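You operate a simulated robot arm through the tools that you are given. There is no shell and no other tool.

Carry out the task below with a simulated robot arm. There is one attempt and no reset: what you move stays moved.

## Task
Give the coldest of tiles 1, 2 and 3 one warmer cycle.
Fine: open the air valve, switch on, lay the tile on the size 4 pad, press start and wait. Set down upright: embossing tile one.

It is judged by the outcome, as a careful person would: the job done as asked, and still so three seconds after it is handed in. It fails if anything else is knocked over, pushed out of place, dropped, spilled or broken.

## Robot
A 6-joint arm with a two-finger parallel gripper, fixed in place. Base frame: the origin is at the foot of the arm, x ahead of it, y to its left, z up; the work surface is at about z = 800. Readings come in mm, degrees, newtons and seconds.
Its first joint turns from -166.0 to 166.0 degrees. Payload 3.91 kg.
The tool frame sits at the grasp point between the pads (the TCP): z along the fingers, y along the line on which they close. The tips reach 30 mm beyond it. Largest opening 110 mm; finger width 20, thickness 10; the body of the gripper, 48 by 112 mm, starts 55 mm behind the TCP.
Orientation is that of the tool frame in the base frame, as a unit quaternion [x, y, z, w]. With the fingers straight down and closing along the base's y, the tool's x points along the base's -x, its y along +y and its z along -z.

## Interface
- The arm moves only by the tool play_rows. Its argument "targets" is a list of rows, each a list of 7 numbers: the gripper command, from -1 (fully open) to 1 (shut), values between in proportion, then the shift along the tool's x, y, z in m, then the turn, a rotation vector about the tool's x, y, z in degrees. In form: [[grip, dx, dy, dz, rx, ry, rz], ...]. A call has 1 to 20 rows; each row is the pose to reach, as a shift and turn from the pose commanded when the call began, along the tool's axes at that moment. Each row takes 0.2 s and may step no farther than 50 mm and 8.6 degrees from the row before; otherwise, or with a gripper value out of range, the whole call is refused. Where a pose cannot be reached the arm comes as near as it can. A force on the tool above 70 N (or 10 N above the force at the start of the call, whichever is more), or a blocked arm, ends the call early, and 0.2 s more pass. Each finger travels about 108 mm/s and halts on what it meets, pressing with about 37 N; the grip force reading is that of the motor and also rises with nothing between the fingers. The clock runs only during rows and for 0.2 s after the last one: add rows that repeat a pose to give the fingers time. The reply holds the time, the measured pose of the TCP, the force on the tool along the base axes, the opening and the grip force, in the units named above and with some noise, with the torque about the TCP (base axes, N m) and any sound that the robot's microphone picked up, and new pictures: "pictures" is both (left out), scene, wrist or none.
- Cameras (640 x 400 px; columns grow to the right, rows downward): "scene" is fixed at [218.4, 648.3, 1376]; the picture's right is [-0.79, -0.61, 0.00], its down [-0.24, 0.31, -0.92] and it looks along [0.56, -0.73, -0.39] (base axes); focal length 329 px, centre (320, 200). "wrist" rides on the gripper at [72, 17, -103] in the tool frame; the picture's right is [-0.23, 0.97, 0.00], its down [-0.76, -0.18, -0.62] and it looks along [-0.61, -0.14, 0.78] (tool axes); focal length 222 px, centre (320, 200). There is no depth. A picture from a camera that has moved, and an enlarged one, comes with that camera's place and axes in the base frame and with its lens.
- zoom(camera, box): a new picture of the part [left, top, right, bottom] of that camera's present view, enlarged. The clock stands still meanwhile.
- hand_in(): hands the job in; it is judged then, once.

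Nothing tells you positions but the pictures and the camera data. Unless the task says otherwise, let go and move clear before handing in.

The tools are called after "Request:" as name(argument=value, ...) on one line, values as JSON. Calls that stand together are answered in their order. play_rows: Moves the arm, as the interface text tells. Its arguments: {"type":"object","properties":{"targets":{"type":"array"},"pictures":{"type":"string","enum":["both","scene","wrist","none"]}},"required":["targets"]} The other tools are called the same way: zoom (camera, box) takes an enlarged picture of a part of a camera's view; hand_in () hands the job in.

At the start:

```text
clock: 0.0
tool_pos: [589.8, -198.7, 1182.3]
tcp_rot: [0.0, 1.0, 0.0, 0.0]
wrist_force: [-0.4, 0.4, 0.3]
torque: [-0.01, 0.01, -0.04]
opening: 110.3
grip_force: 0.1
```

scene: 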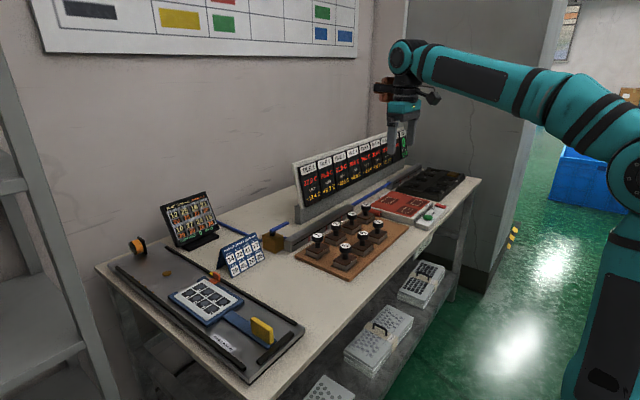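
wrist: 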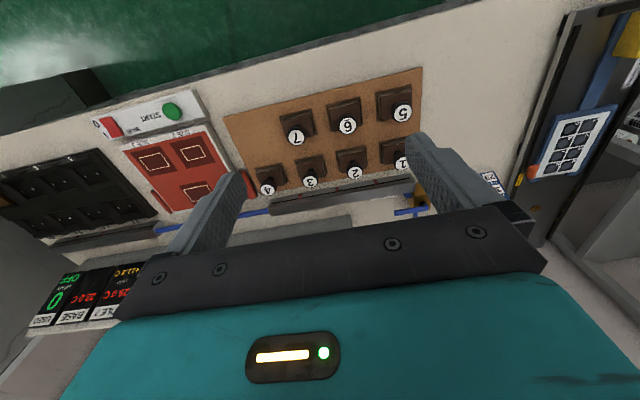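

I see a bench with a display board, a rack of seven knobbed tiles, a red warmer with pads and start/switch controls, and a blue air line with valves. I will zoom in on these before moving anything.

Request:
zoom(camera="scene", box=[280, 120, 440, 220])

Request:
zoom(camera="scene", box=[290, 190, 450, 290])

Request:
zoom(camera="scene", box=[360, 150, 480, 225])

Request:
zoom(camera="scene", box=[150, 180, 310, 280])

Request:
zoom(camera="scene", box=[90, 180, 330, 380])

Request:
zoom(camera="wrist", box=[80, 80, 260, 220])

Request:
zoom(camera="wrist", box=[220, 60, 440, 220])

Request:
zoom(camera="wrist", box=[0, 220, 200, 340])

```text
4.00 times, centred on (360, 170) of scene
camera zoom: at [218.4, 648.3, 1376.0], right [-0.79, -0.61, 0.0], down [-0.24, 0.31, -0.92], along [0.56, -0.73, -0.39], focal length 1315 px, centre (160, 320)
```

zoom: 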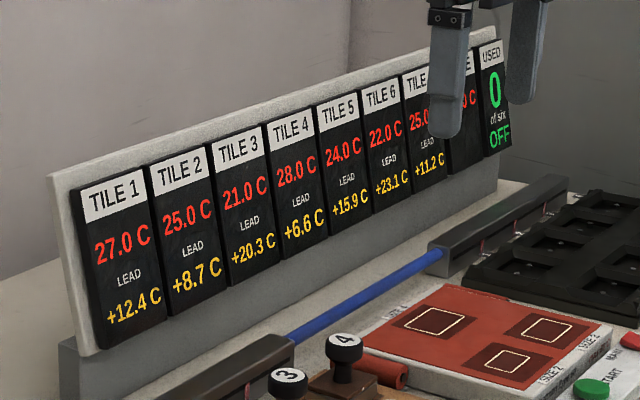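

```text
4.00 times, centred on (370, 240) of scene
camera zoom: at [218.4, 648.3, 1376.0], right [-0.79, -0.61, 0.0], down [-0.24, 0.31, -0.92], along [0.56, -0.73, -0.39], focal length 1315 px, centre (120, 40)
```

zoom: 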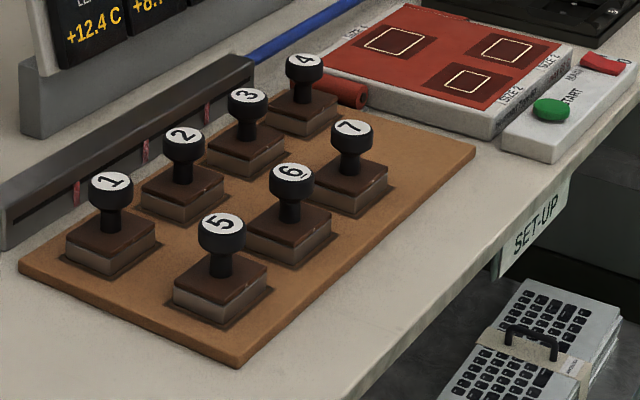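

```text
5.33 times, centred on (420, 188) of scene
camera zoom: at [218.4, 648.3, 1376.0], right [-0.79, -0.61, 0.0], down [-0.24, 0.31, -0.92], along [0.56, -0.73, -0.39], focal length 1753 px, centre (-213, 267)
```

zoom: 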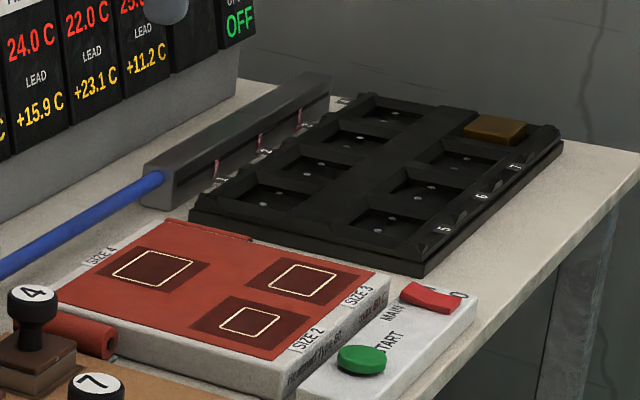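

```text
4.00 times, centred on (230, 230) of scene
camera zoom: at [218.4, 648.3, 1376.0], right [-0.79, -0.61, 0.0], down [-0.24, 0.31, -0.92], along [0.56, -0.73, -0.39], focal length 1315 px, centre (680, 80)
```

zoom: 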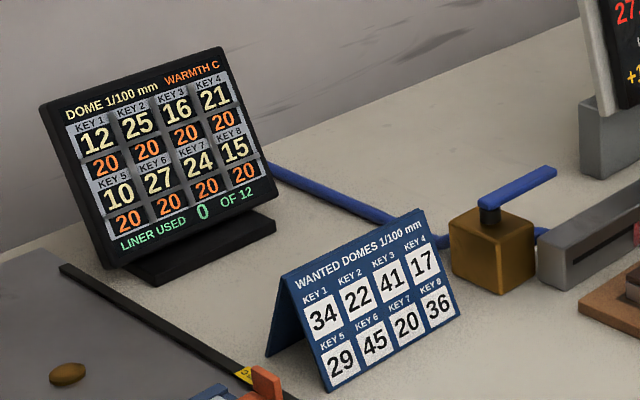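

```text
2.00 times, centred on (210, 280) of scene
camera zoom: at [218.4, 648.3, 1376.0], right [-0.79, -0.61, 0.0], down [-0.24, 0.31, -0.92], along [0.56, -0.73, -0.39], focal length 657 px, centre (540, 40)
```

zoom: 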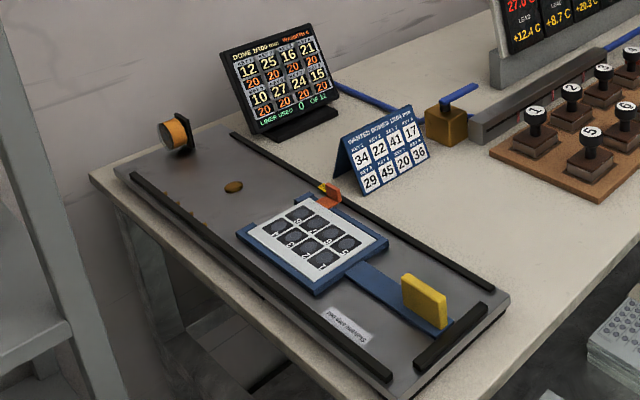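

```text
2.86 times, centred on (170, 150) of wrist
camera zoom: at [518.1, -180.8, 1284.7], right [0.23, 0.97, 0.0], down [0.76, -0.18, 0.62], along [0.61, -0.14, -0.78], focal length 635 px, centre (749, 343)
```

zoom: 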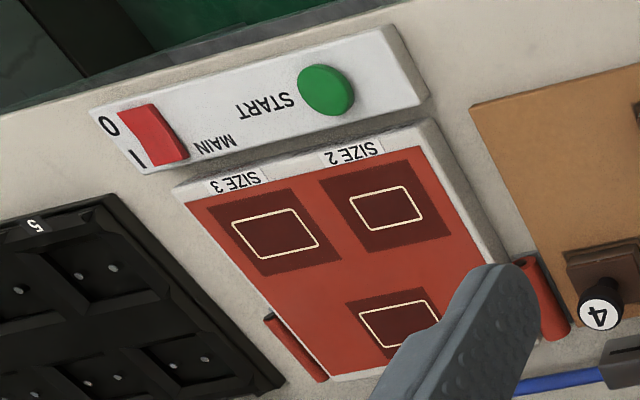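

```text
2.50 times, centred on (330, 140) of wrist
camera zoom: at [518.1, -180.8, 1284.7], right [0.23, 0.97, 0.0], down [0.76, -0.18, 0.62], along [0.61, -0.14, -0.78], focal length 555 px, centre (295, 350)
```

zoom: 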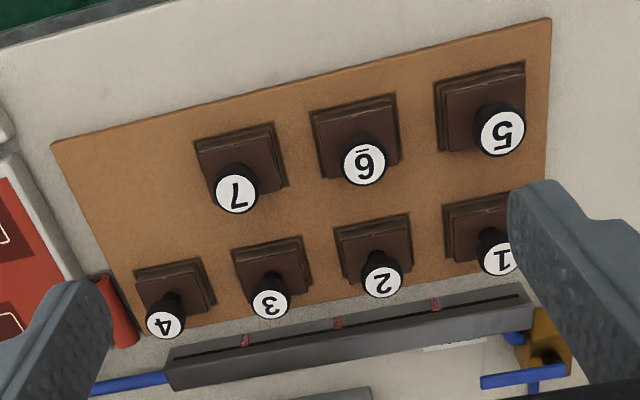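

```text
3.20 times, centred on (100, 280) of wrist
camera zoom: at [518.1, -180.8, 1284.7], right [0.23, 0.97, 0.0], down [0.76, -0.18, 0.62], along [0.61, -0.14, -0.78], focal length 711 px, centre (1024, -56)
```

zoom: 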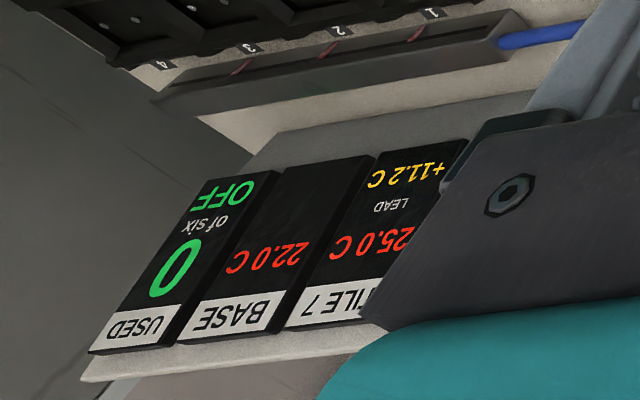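

The board reads 27.0, 25.0 and 21.0 C for tiles 1, 2 and 3, each with a separate "LEAD" figure I don't yet understand. I'll look closely for notes that explain it, and at the valve.

Request:
zoom(camera="scene", box=[400, 195, 448, 225])

Request:
zoom(camera="scene", box=[255, 215, 303, 245])

Request:
zoom(camera="scene", box=[40, 0, 360, 60])

Request:
zoom(camera="scene", box=[290, 250, 460, 400])

Request:
zoom(camera="scene", box=[400, 215, 464, 255])

Request:
zoom(camera="wrist", box=[380, 180, 460, 230])

Request:
zoom(camera="scene", box=[195, 320, 259, 360])

Request:
zoom(camera="scene", box=[530, 0, 640, 80])

Request:
zoom(camera="scene", box=[290, 150, 410, 225])

```text
13.33 times, centred on (424, 210) of scene
camera zoom: at [218.4, 648.3, 1376.0], right [-0.79, -0.61, 0.0], down [-0.24, 0.31, -0.92], along [0.56, -0.73, -0.39], focal length 4383 px, centre (-1067, 67)
```

zoom: 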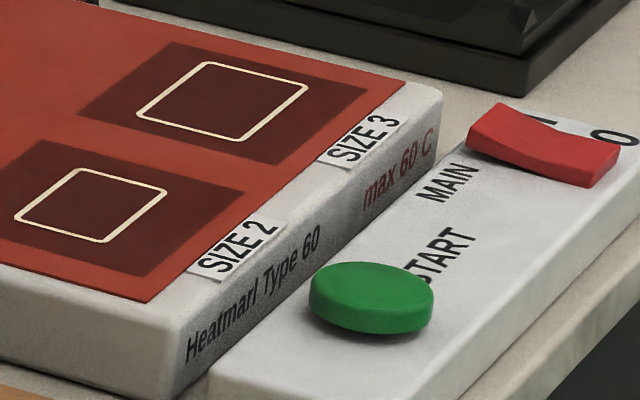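

```text
13.33 times, centred on (279, 230) of scene
camera zoom: at [218.4, 648.3, 1376.0], right [-0.79, -0.61, 0.0], down [-0.24, 0.31, -0.92], along [0.56, -0.73, -0.39], focal length 4383 px, centre (867, -200)
```

zoom: 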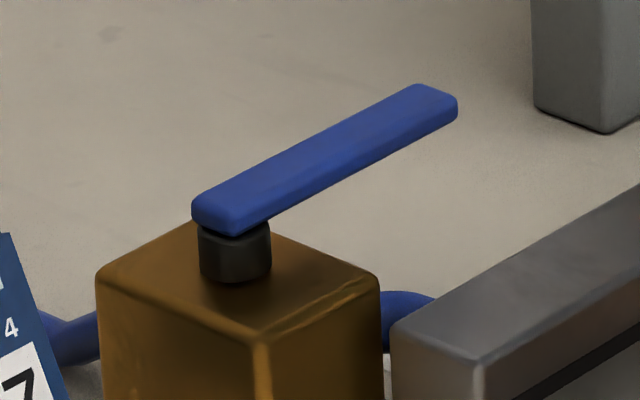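

```text
2.00 times, centred on (200, 30) of scene
camera zoom: at [218.4, 648.3, 1376.0], right [-0.79, -0.61, 0.0], down [-0.24, 0.31, -0.92], along [0.56, -0.73, -0.39], focal length 657 px, centre (560, 540)
```

zoom: 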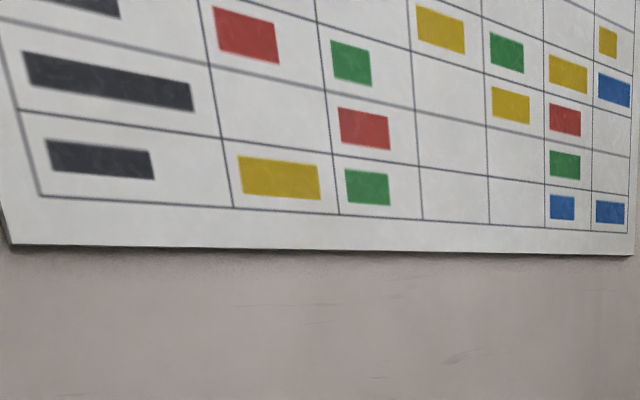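

```text
2.67 times, centred on (375, 325) of scene
camera zoom: at [218.4, 648.3, 1376.0], right [-0.79, -0.61, 0.0], down [-0.24, 0.31, -0.92], along [0.56, -0.73, -0.39], focal length 876 px, centre (173, -133)
```

zoom: 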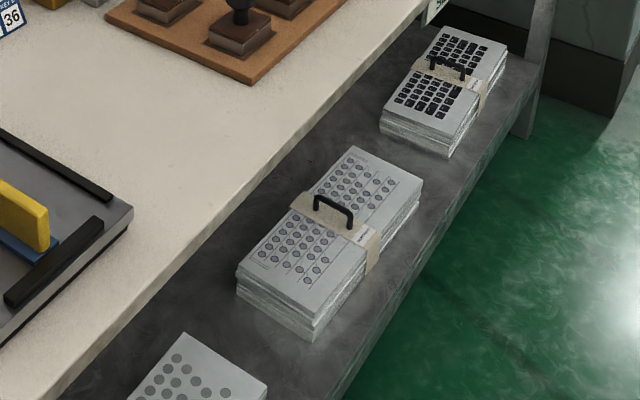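

```text
10.00 times, centred on (432, 235) of scene
camera zoom: at [218.4, 648.3, 1376.0], right [-0.79, -0.61, 0.0], down [-0.24, 0.31, -0.92], along [0.56, -0.73, -0.39], focal length 3287 px, centre (-800, -150)
```

zoom: 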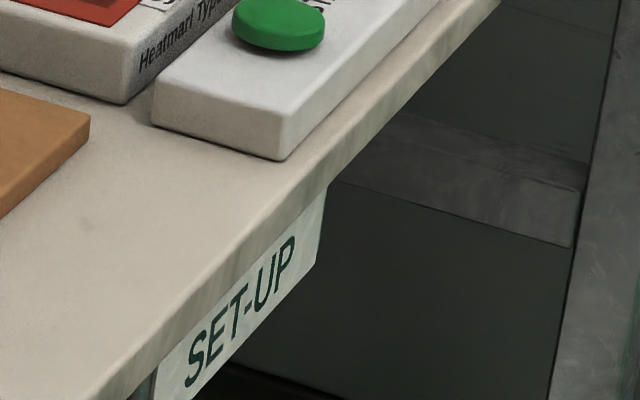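

```text
8.00 times, centred on (420, 205) of wrist
camera zoom: at [518.1, -180.8, 1284.7], right [0.23, 0.97, 0.0], down [0.76, -0.18, 0.62], along [0.61, -0.14, -0.78], focal length 1777 px, centre (-480, 160)
```

zoom: 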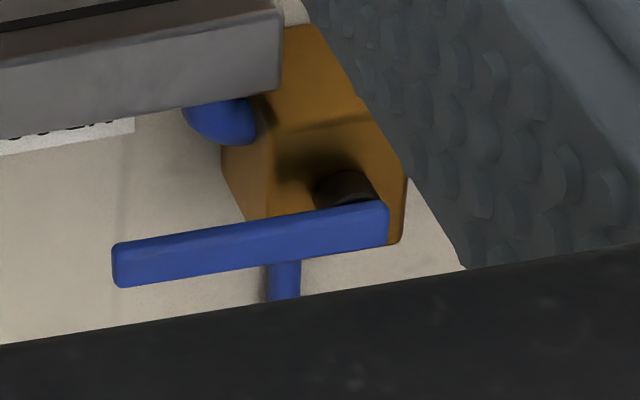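

```text
10.00 times, centred on (227, 340) of scene
camera zoom: at [218.4, 648.3, 1376.0], right [-0.79, -0.61, 0.0], down [-0.24, 0.31, -0.92], along [0.56, -0.73, -0.39], focal length 3287 px, centre (1250, -1200)
```

zoom: 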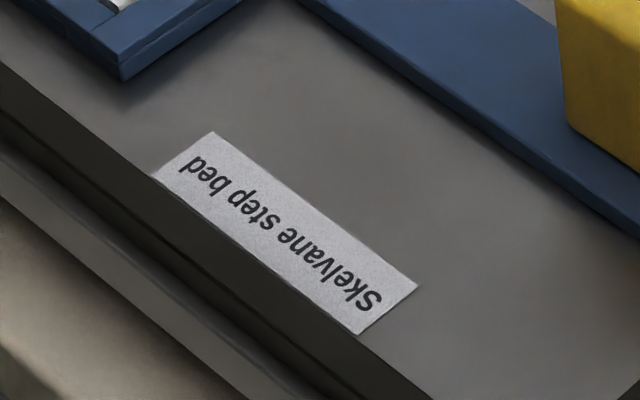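

```text
5.00 times, centred on (585, 40) of scene
camera zoom: at [218.4, 648.3, 1376.0], right [-0.79, -0.61, 0.0], down [-0.24, 0.31, -0.92], along [0.56, -0.73, -0.39], focal length 1644 px, centre (-1005, 1000)
```

zoom: 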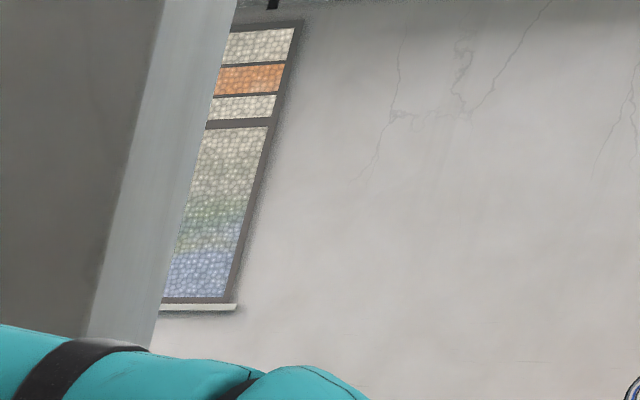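

```text
5.33 times, centred on (350, 188) of scene
camera zoom: at [218.4, 648.3, 1376.0], right [-0.79, -0.61, 0.0], down [-0.24, 0.31, -0.92], along [0.56, -0.73, -0.39], focal length 1753 px, centre (160, 267)
```

zoom: 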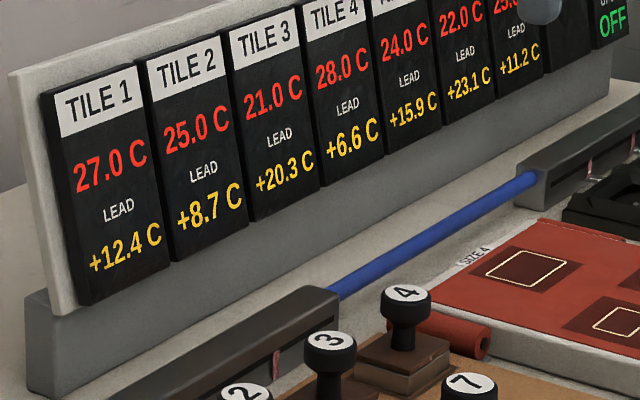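

All tiles read between 21 and 28 C, so tile 3 (21.0 C) is the coldest of the three. I take it to be near (780, -268), and the valve lever pivot near (922, -11, 860). I'll move above the valve for a closer look.

Request:
play_rows(targets=[[-1, -0.02625, 0.0249, 0.0165, 0, 0, 0], [-1, -0.0525, 0.0498, 0.033, 0, 0, 0], [-1, -0.07875, 0.0747, 0.0495, 0, 0, 0], [-1, -0.105, 0.0996, 0.066, 0, 0, 0], [-1, -0.13125, 0.1245, 0.0825, 0, 0, 0], [-1, -0.1575, 0.1494, 0.099, 0, 0, 0], [-1, -0.18375, 0.1743, 0.1155, 0, 0, 0], [-1, -0.21, 0.199, 0.132, 0, 0, 0], [-1, -0.21, 0.199, 0.132, 0, 0, 0]])

```text
clock: 2.0
tool_pos: [800.5, 2.2, 1048.8]
tcp_rot: [0.0, 1.0, 0.001, 0.0]
wrist_force: [0.5, -0.6, 0.4]
torque: [-0.01, 0.02, -0.02]
opening: 109.7
grip_force: 0.0
camera wrist: at [729.2, 19.2, 1151.7], right [0.23, 0.97, 0.0], down [0.76, -0.18, 0.62], along [0.61, -0.14, -0.78], focal length 222 px, centre (320, 200)
```

scene: 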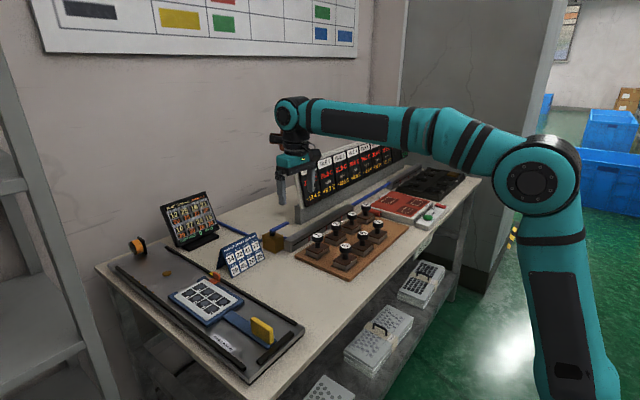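
wrist: 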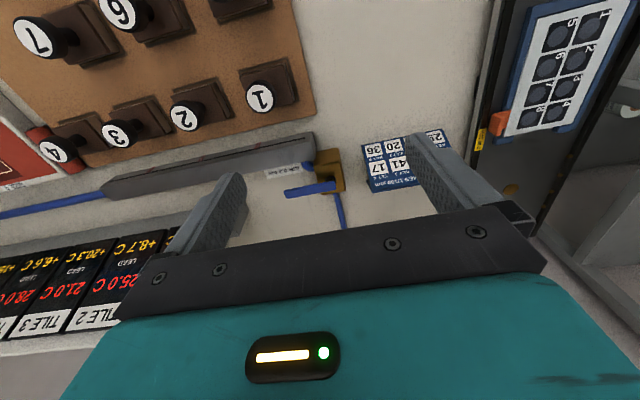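

Request:
zoom(camera="wrist", box=[250, 140, 370, 215])

Request:
zoom(camera="wrist", box=[0, 60, 320, 230])

Request:
zoom(camera="scene", box=[260, 140, 460, 265])

Request:
zoom(camera="wrist", box=[0, 215, 180, 340])

```text
5.33 times, centred on (310, 178) of wrist
camera zoom: at [729.2, 19.2, 1151.7], right [0.23, 0.97, 0.0], down [0.76, -0.18, 0.62], along [0.61, -0.14, -0.78], focal length 1185 px, centre (373, 320)
```

zoom: 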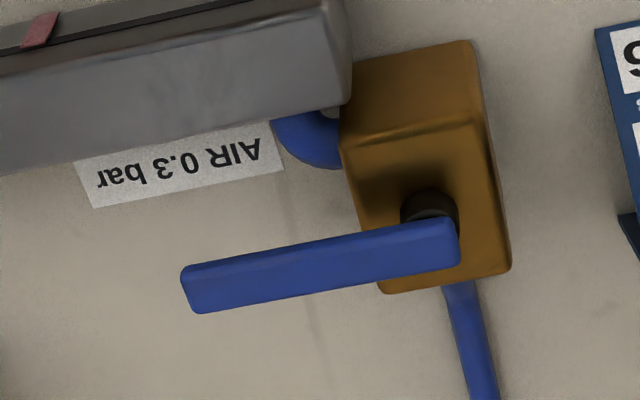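

```text
2.00 times, centred on (160, 145) of wrist
camera zoom: at [729.2, 19.2, 1151.7], right [0.23, 0.97, 0.0], down [0.76, -0.18, 0.62], along [0.61, -0.14, -0.78], focal length 444 px, centre (640, 310)
```

zoom: 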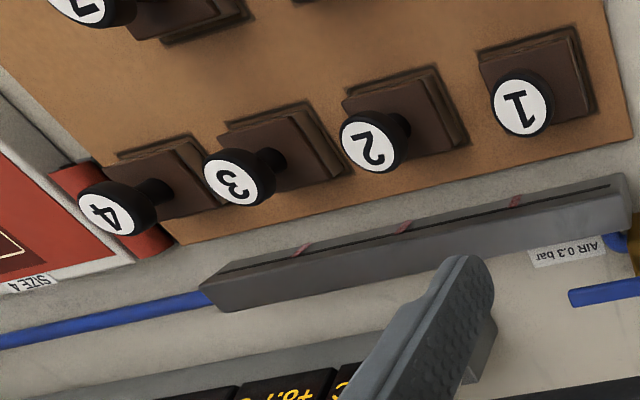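

```text
3.20 times, centred on (360, 202) of scene
camera zoom: at [218.4, 648.3, 1376.0], right [-0.79, -0.61, 0.0], down [-0.24, 0.31, -0.92], along [0.56, -0.73, -0.39], focal length 1052 px, centre (192, 192)
```

zoom: 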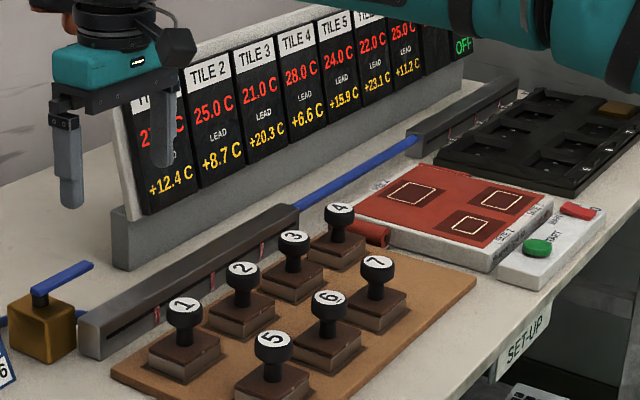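

```text
3.20 times, centred on (90, 278) of wrist
camera zoom: at [729.2, 19.2, 1151.7], right [0.23, 0.97, 0.0], down [0.76, -0.18, 0.62], along [0.61, -0.14, -0.78], focal length 711 px, centre (1056, -48)
```

zoom: 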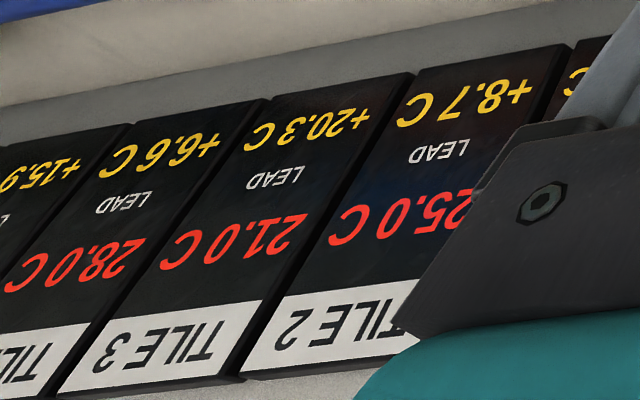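

The lever lies along -y at about x 921, y -2 to -86, z 866, and the label says "AIR 0.3 bar". I want to know whether air is flowing now, so I'll look at the red ribbons on the rails.

Request:
zoom(camera="scene", box=[285, 195, 365, 245])

Request:
zoom(camera="wrist", box=[110, 130, 330, 210])

Request:
zoom(camera="scene", box=[375, 150, 475, 215])

```text
8.00 times, centred on (325, 220) of scene
camera zoom: at [218.4, 648.3, 1376.0], right [-0.79, -0.61, 0.0], down [-0.24, 0.31, -0.92], along [0.56, -0.73, -0.39], focal length 2630 px, centre (280, 40)
```

zoom: 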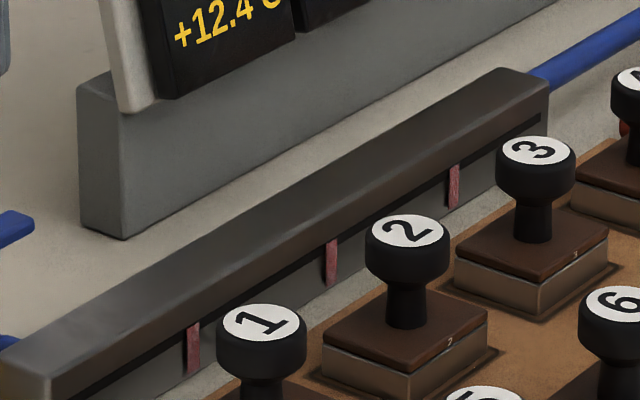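

```text
2.91 times, centred on (220, 170) of wrist
camera zoom: at [729.2, 19.2, 1151.7], right [0.23, 0.97, 0.0], down [0.76, -0.18, 0.62], along [0.61, -0.14, -0.78], focal length 646 px, centre (611, 287)
```

zoom: 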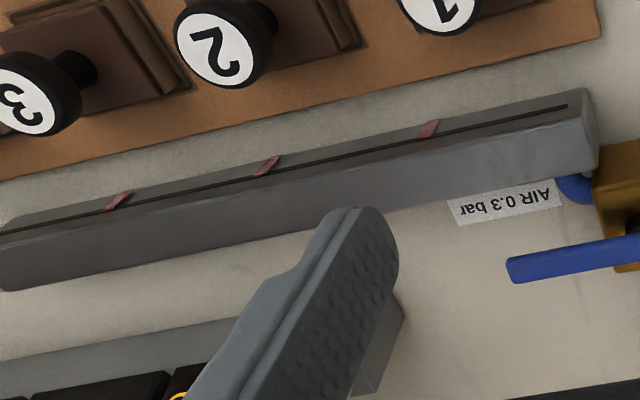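

```text
6.15 times, centred on (425, 182) of scene
camera zoom: at [218.4, 648.3, 1376.0], right [-0.79, -0.61, 0.0], down [-0.24, 0.31, -0.92], along [0.56, -0.73, -0.39], focal length 2023 px, centre (-326, 308)
```

zoom: 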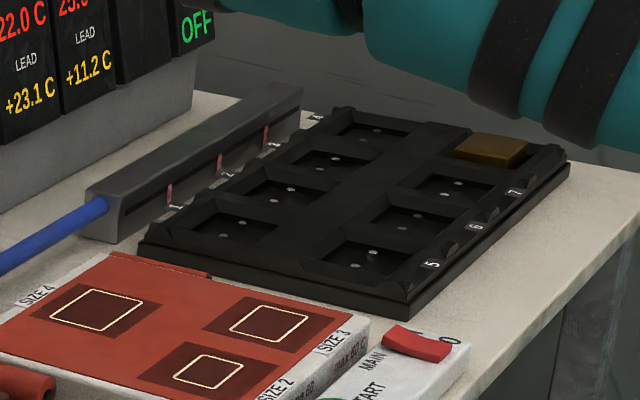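

The ribbons hang limp, so the air is off. I also noticed small digits on the tile sides, so I'll check those before choosing a tile.

Request:
zoom(camera="scene", box=[323, 230, 355, 250])

Request:
zoom(camera="scene", box=[338, 215, 370, 235])

Request:
zoom(camera="scene", box=[305, 240, 345, 265])

Request:
zoom(camera="scene", box=[325, 205, 405, 270])

```text
16.00 times, centred on (339, 240) of scene
camera zoom: at [218.4, 648.3, 1376.0], right [-0.79, -0.61, 0.0], down [-0.24, 0.31, -0.92], along [0.56, -0.73, -0.39], focal length 5259 px, centre (16, -440)
```

zoom: 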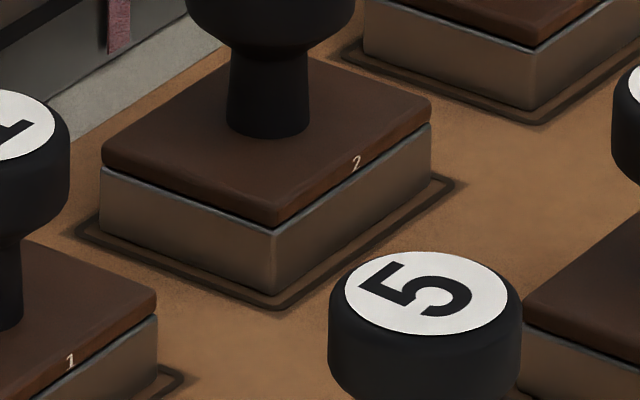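

```text
16.00 times, centred on (354, 225) of scene
camera zoom: at [218.4, 648.3, 1376.0], right [-0.79, -0.61, 0.0], down [-0.24, 0.31, -0.92], along [0.56, -0.73, -0.39], focal length 5259 px, centre (-224, -200)
```

zoom: 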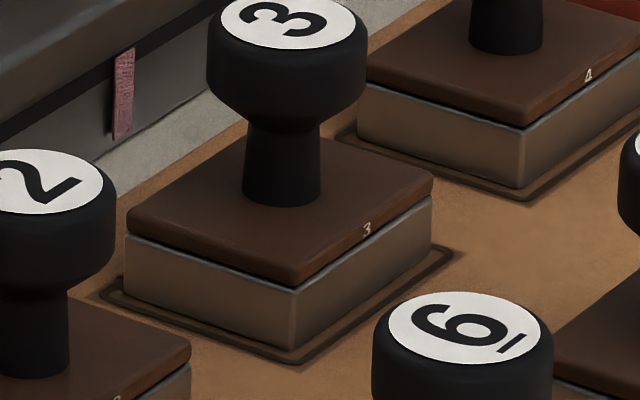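

```text
16.00 times, centred on (325, 252) of scene
camera zoom: at [218.4, 648.3, 1376.0], right [-0.79, -0.61, 0.0], down [-0.24, 0.31, -0.92], along [0.56, -0.73, -0.39], focal length 5259 px, centre (240, -640)
```

zoom: 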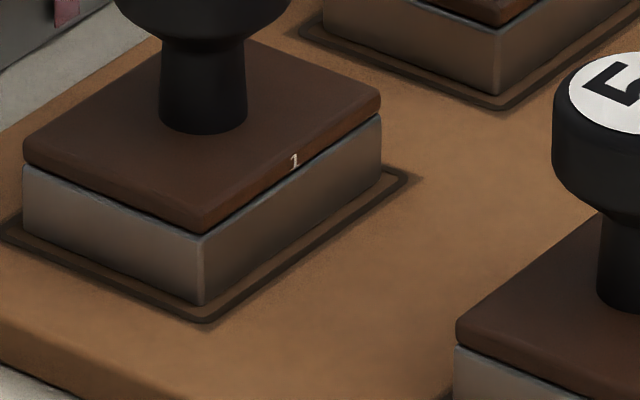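

```text
6.15 times, centred on (365, 238) of scene
camera zoom: at [218.4, 648.3, 1376.0], right [-0.79, -0.61, 0.0], down [-0.24, 0.31, -0.92], along [0.56, -0.73, -0.39], focal length 2023 px, centre (43, -31)
```

zoom: 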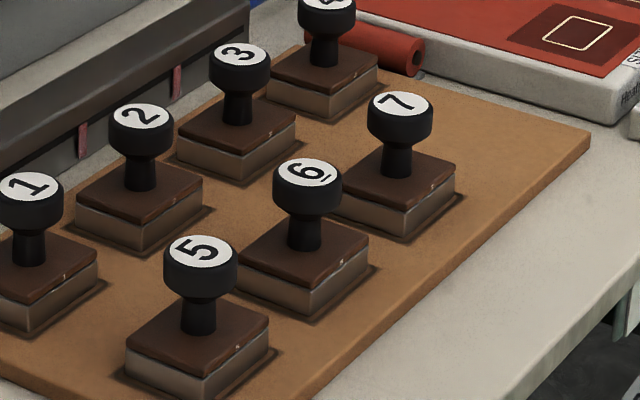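

Side digits match the caps, so tile 3 it is. Next I'll close the fingers and go to the +x side of the lever's free end, staying high at first so I can check clearance.

Request:
play_rows(targets=[[1, -0.03, -0.014, 0.015, 0, 0, 0], [1, -0.06, -0.028, 0.03, 0, 0, 0], [1, -0.09, -0.042, 0.045, 0, 0, 0], [1, -0.12, -0.056, 0.06, 0, 0, 0], [1, -0.15, -0.07, 0.09, 0, 0, 0], [1, -0.15, -0.07, 0.12, 0, 0, 0], [1, -0.15, -0.07, 0.12, 0, 0, 0]])

```text
clock: 3.6
tool_pos: [950.1, -69.5, 930.0]
tcp_rot: [0.0, 1.0, -0.001, 0.0]
wrist_force: [-0.4, 0.3, 0.7]
torque: [0.0, 0.01, 0.01]
opening: 0.3
grip_force: 37.1
camera wrist: at [878.9, -52.1, 1031.6], right [0.23, 0.97, 0.0], down [0.76, -0.18, 0.62], along [0.61, -0.14, -0.78], focal length 222 px, centre (320, 200)
```

scene: 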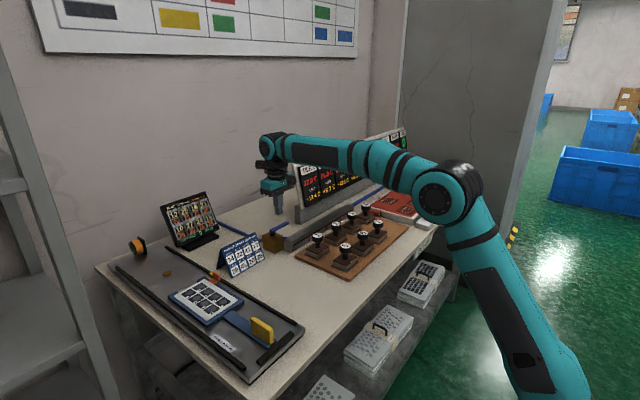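
wrist: 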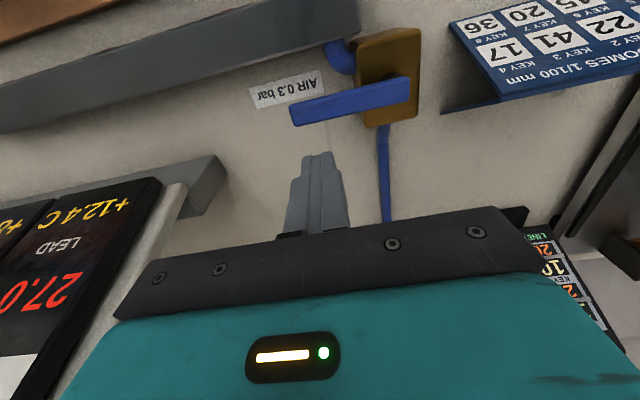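

The fingers are on the +x side of the lever with about 8 mm clearance, and the tips are at z 900. I'll lower them to lever height and check.

Request:
play_rows(targets=[[1, 0, 0, 0.025, 0, 0, 0], [1, 0, 0, 0.05, 0, 0, 0], [1, 0, 0, 0.05, 0, 0, 0]], pictures="both")

Request:
zoom(camera="scene", box=[239, 170, 319, 250])

```text
clock: 4.4
tool_pos: [949.4, -69.8, 880.9]
tcp_rot: [0.0, 1.0, 0.0, 0.001]
wrist_force: [-0.4, -0.1, -0.3]
torque: [-0.01, -0.03, 0.02]
opening: 0.0
grip_force: 36.7
camera wrist: at [878.0, -52.0, 982.1], right [0.23, 0.97, 0.0], down [0.76, -0.18, 0.62], along [0.61, -0.14, -0.78], focal length 222 px, centre (320, 200)
```

scene: 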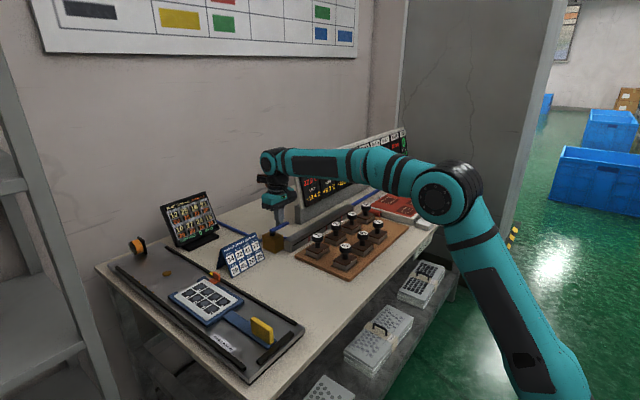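
wrist: 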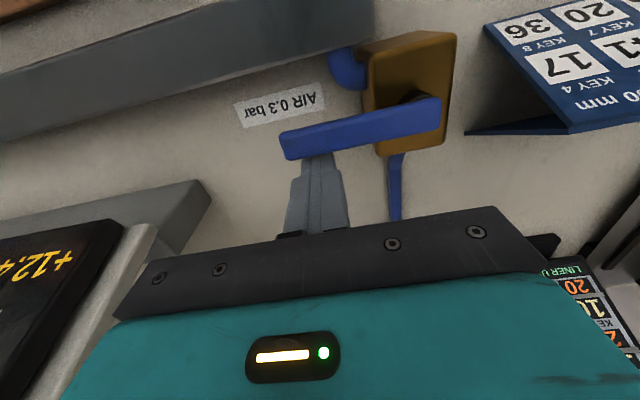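

```text
5.00 times, centred on (279, 210) of scene
camera zoom: at [218.4, 648.3, 1376.0], right [-0.79, -0.61, 0.0], down [-0.24, 0.31, -0.92], along [0.56, -0.73, -0.39], focal length 1644 px, centre (525, 150)
```

zoom: 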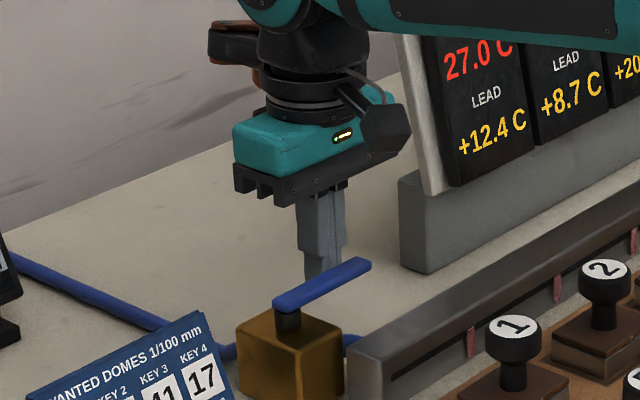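

The tips sit just behind the lever at its own height. I'll nudge it gently toward -x and read the force to find which way it turns.

Request:
play_rows(targets=[[1, 0.004, 0, 0, 0, 0, 0], [1, 0.008, 0, 0, 0, 0, 0], [1, 0.011, 0, 0, 0, 0, 0], [1, 0.014, 0, 0, 0, 0, 0], [1, 0.016, 0, 0, 0, 0, 0]], pictures="wrist")

```text
clock: 5.4
tool_pos: [941.0, -68.6, 879.5]
tcp_rot: [0.0, 1.0, -0.001, 0.006]
wrist_force: [49.5, -9.1, 14.5]
torque: [-0.29, 1.08, 0.09]
opening: 0.1
grip_force: 37.3
stopped in row 5: the force on the tool passed its limit at 76 N (the readings are from after the stop); the commanded pose is now the measured one
camera wrist: at [868.8, -51.8, 981.7], right [0.23, 0.97, 0.0], down [0.75, -0.18, 0.63], along [0.62, -0.14, -0.77], focal length 222 px, centre (320, 200)
```

wrist: 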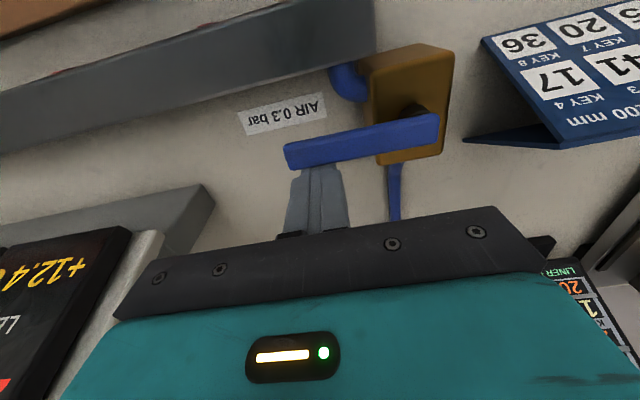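

It stops hard against the lever at once, so it doesn't turn toward -x; it must turn toward +x. I'll back off, hop over the lever and come down on its -x side.

Request:
play_rows(targets=[[1, -0.01, 0, 0, 0, 0.7, 0], [1, -0.01, 0, -0.045, 0, 0.7, 0], [1, 0.018, 0.004, -0.045, 0, 0.7, 0], [1, 0.046, 0.0086, -0.045, 0, 0.7, 0], [1, 0.046, 0.0086, -0.02, 0, 0.7, 0], [1, 0.046, 0.0086, 0.0, 0, 0.7, 0], [1, 0.046, 0.0086, 0.0, 0, 0.7, 0]], pictures="both")

```text
clock: 7.0
tool_pos: [891.5, -61.3, 881.4]
tcp_rot: [-0.001, 1.0, 0.0, -0.003]
wrist_force: [1.0, 0.3, -0.3]
torque: [0.03, 0.02, -0.02]
opening: 0.0
grip_force: 36.8
camera wrist: at [819.7, -44.2, 984.0], right [0.23, 0.97, 0.0], down [0.76, -0.18, 0.62], along [0.6, -0.14, -0.78], focal length 222 px, centre (320, 200)
```

scene: 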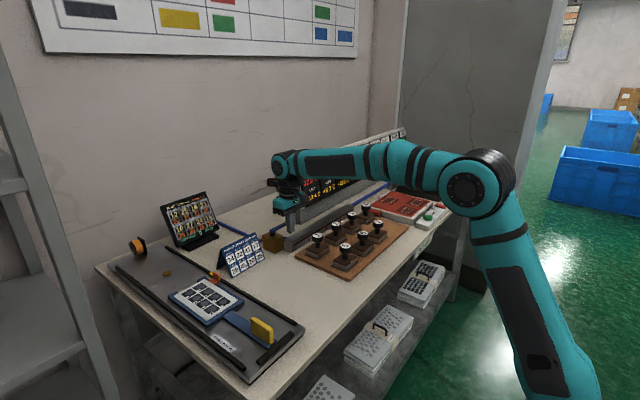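
wrist: 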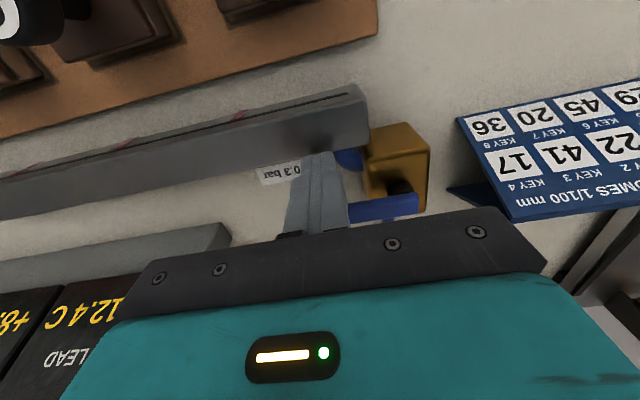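

The fingers are now on the -x side, clear of the rail. I'll push the lever toward +x in small steps.

Request:
play_rows(targets=[[1, -0.006, 0, 0, 0, 0, 0], [1, -0.012, 0, 0, 0, 0, 0], [1, -0.016, 0, 0, 0, 0, 0], [1, -0.02, 0, 0, 0, 0, 0], [1, -0.024, 0, 0, 0, 0, 0], [1, -0.028, 0, 0, 0, 0, 0], [1, -0.032, 0, 0, 0, 0, 0]], pictures="both")

```text
clock: 8.6
tool_pos: [924.5, -60.3, 881.4]
tcp_rot: [0.0, 1.0, -0.001, -0.003]
wrist_force: [-0.6, 1.1, -0.1]
torque: [-0.02, 0.01, 0.04]
opening: 0.1
grip_force: 37.3
camera wrist: at [852.0, -43.4, 984.3], right [0.23, 0.97, 0.0], down [0.76, -0.18, 0.62], along [0.6, -0.14, -0.78], focal length 222 px, centre (320, 200)
```

scene: 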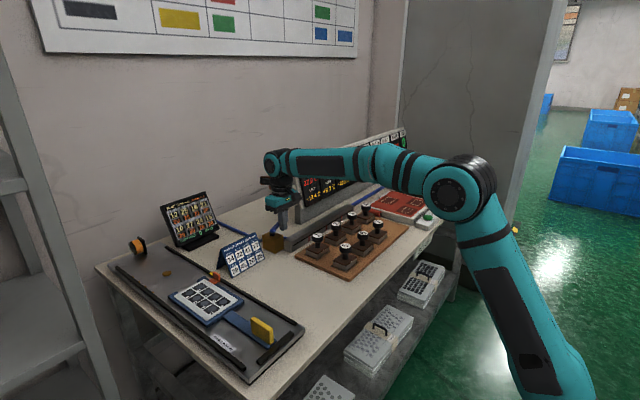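
wrist: 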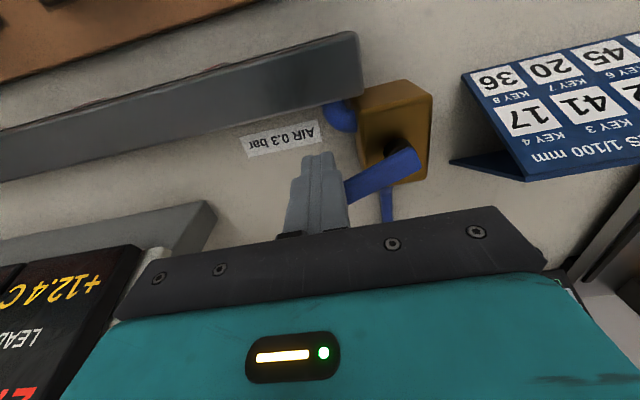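

The lever swings freely this way. I'll follow its arc around the hub toward +x.

Request:
play_rows(targets=[[1, -0.0079, -0.0018, 0, 0, 0, 0], [1, -0.0145, 0, 0, 0, 0, 0], [1, -0.0211, 0.0024, 0, 0, 0, 0], [1, -0.027, 0.006, 0, 0, 0, 0], [1, -0.0328, 0.0099, 0, 0, 0, 0], [1, -0.0375, 0.015, 0, 0, 0, 0], [1, -0.041, 0.0202, 0, 0, 0, 0], [1, -0.043, 0.0265, 0, 0, 0, 0], [1, -0.0435, 0.0305, 0, 0, 0, 0]], pictures="both")

```text
clock: 10.6
tool_pos: [965.4, -29.8, 881.0]
tcp_rot: [0.0, 1.0, 0.0, -0.003]
wrist_force: [0.0, -1.0, 0.4]
torque: [-0.01, -0.02, 0.02]
opening: 0.0
grip_force: 37.3
camera wrist: at [895.9, -12.5, 983.9], right [0.23, 0.97, 0.0], down [0.76, -0.18, 0.62], along [0.6, -0.14, -0.78], focal length 222 px, centre (320, 200)
```

scene: 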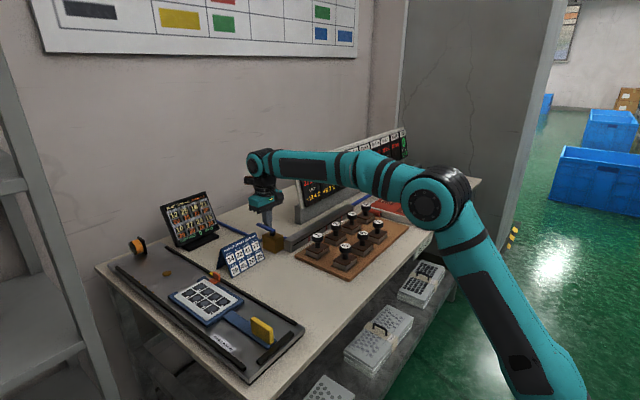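
wrist: 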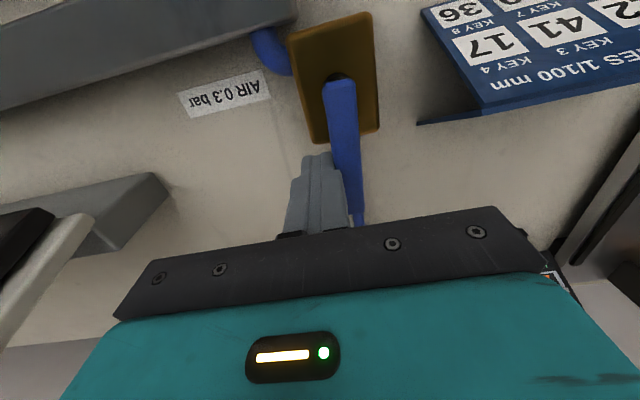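

The lever now lies almost along +x, over the supply pipe. I'll check the ribbons for airflow.

Request:
zoom(camera="scene", box=[285, 195, 365, 245])

Request:
zoom(camera="wrist", box=[260, 0, 420, 240])

Request:
zoom(camera="scene", box=[375, 140, 475, 215])

```text
8.00 times, centred on (325, 220) of scene
camera zoom: at [218.4, 648.3, 1376.0], right [-0.79, -0.61, 0.0], down [-0.24, 0.31, -0.92], along [0.56, -0.73, -0.39], focal length 2630 px, centre (280, 40)
```

zoom: 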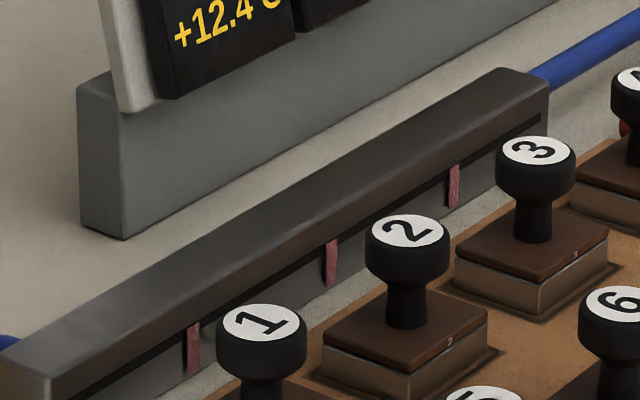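

```text
1.67 times, centred on (340, 120) of wrist
camera zoom: at [895.9, -12.5, 983.9], right [0.23, 0.97, 0.0], down [0.76, -0.18, 0.62], along [0.6, -0.14, -0.78], focal length 370 px, centre (287, 333)
```

zoom: 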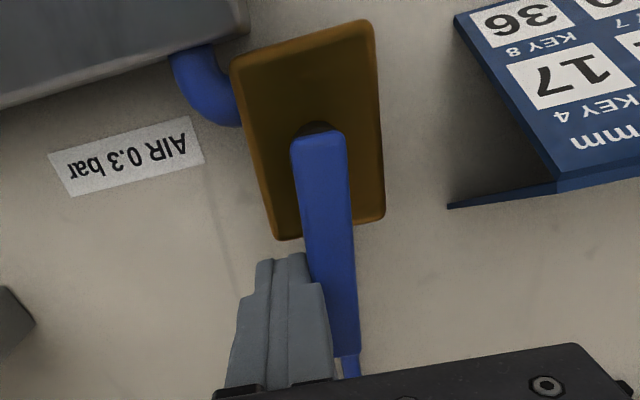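

```text
5.33 times, centred on (425, 178) of scene
camera zoom: at [218.4, 648.3, 1376.0], right [-0.79, -0.61, 0.0], down [-0.24, 0.31, -0.92], along [0.56, -0.73, -0.39], focal length 1753 px, centre (-240, 320)
```

zoom: 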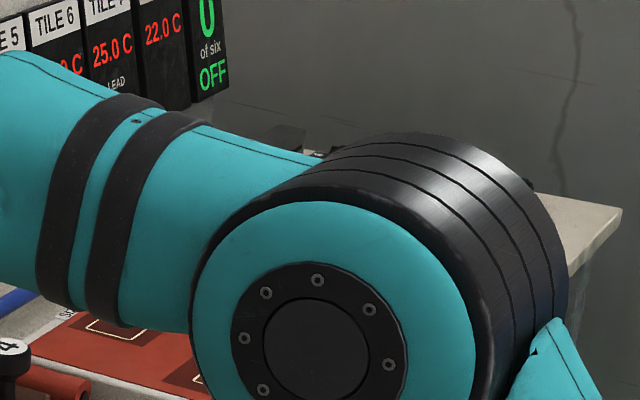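

Ribbons are still limp, so I'll press the lever a bit further, gently, to find its stop.

Request:
play_rows(targets=[[1, 0, 0.002, 0, 0, 0, 0], [1, 0, 0.004, 0, 0, 0, 0], [1, 0, 0.006, 0, 0, 0, 0], [1, 0, 0.008, 0, 0, 0, 0]], pictures="wrist")

Request:
zoom(camera="scene", box=[285, 195, 365, 245])

```text
clock: 11.6
tool_pos: [967.0, -26.2, 881.3]
tcp_rot: [0.001, 1.0, -0.001, -0.003]
wrist_force: [4.7, -43.1, 1.4]
torque: [-0.5, -0.03, 0.27]
opening: 0.0
grip_force: 37.5
camera wrist: at [896.1, -8.6, 983.7], right [0.23, 0.97, 0.0], down [0.76, -0.18, 0.62], along [0.6, -0.14, -0.78], focal length 222 px, centre (320, 200)
```

wrist: 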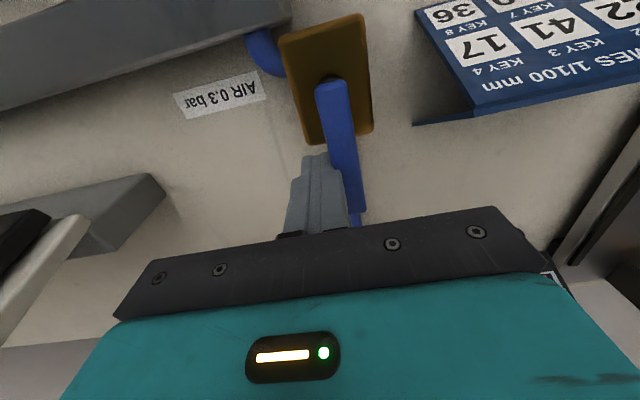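

```text
8.00 times, centred on (325, 220) of scene
camera zoom: at [218.4, 648.3, 1376.0], right [-0.79, -0.61, 0.0], down [-0.24, 0.31, -0.92], along [0.56, -0.73, -0.39], focal length 2630 px, centre (280, 40)
```

zoom: 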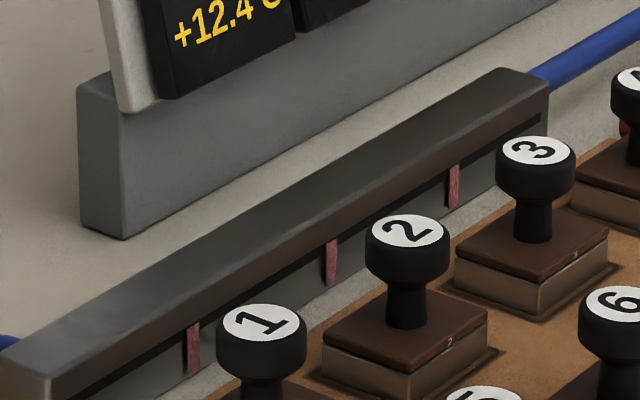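

The lever is against its stop at +x (43 N). I'll back off, rise, and look again at the ribbons and status panel.

Request:
play_rows(targets=[[1, 0, -0.012, 0, 0, 0, 0], [1, 0, -0.02, 0, 0, 0, 0], [1, 0.02, -0.02, -0.04, 0, 0, 0], [1, 0.05, -0.03, -0.08, 0, 0, 0], [1, 0.08, -0.04, -0.12, 0, 0, 0], [1, 0.12, -0.04, -0.14, 0, 0, 0], [1, 0.16, -0.04, -0.16, 0, 0, 0], [1, 0.16, -0.04, -0.16, 0, 0, 0]], pictures="both")

Request:
zoom(camera="scene", box=[255, 195, 365, 255])

Request:
zoom(camera="wrist", box=[240, 100, 380, 200])

```text
refused: row 4 steps farther than a row can; nothing moved
```

```text
5.82 times, centred on (310, 225) of scene
camera zoom: at [218.4, 648.3, 1376.0], right [-0.79, -0.61, 0.0], down [-0.24, 0.31, -0.92], along [0.56, -0.73, -0.39], focal length 1912 px, centre (378, 54)
```

zoom: 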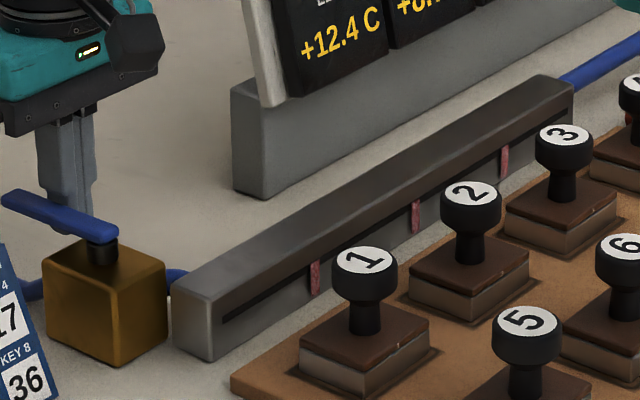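

```text
4.00 times, centred on (310, 150) of wrist
camera zoom: at [896.1, -8.6, 983.7], right [0.23, 0.97, 0.0], down [0.76, -0.18, 0.62], along [0.6, -0.14, -0.78], focal length 888 px, centre (360, 400)
```

zoom: 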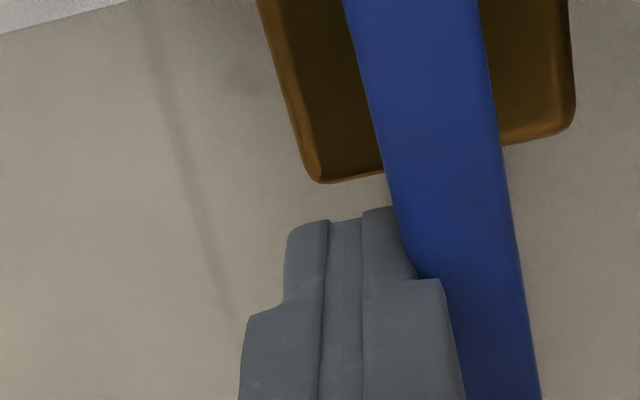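

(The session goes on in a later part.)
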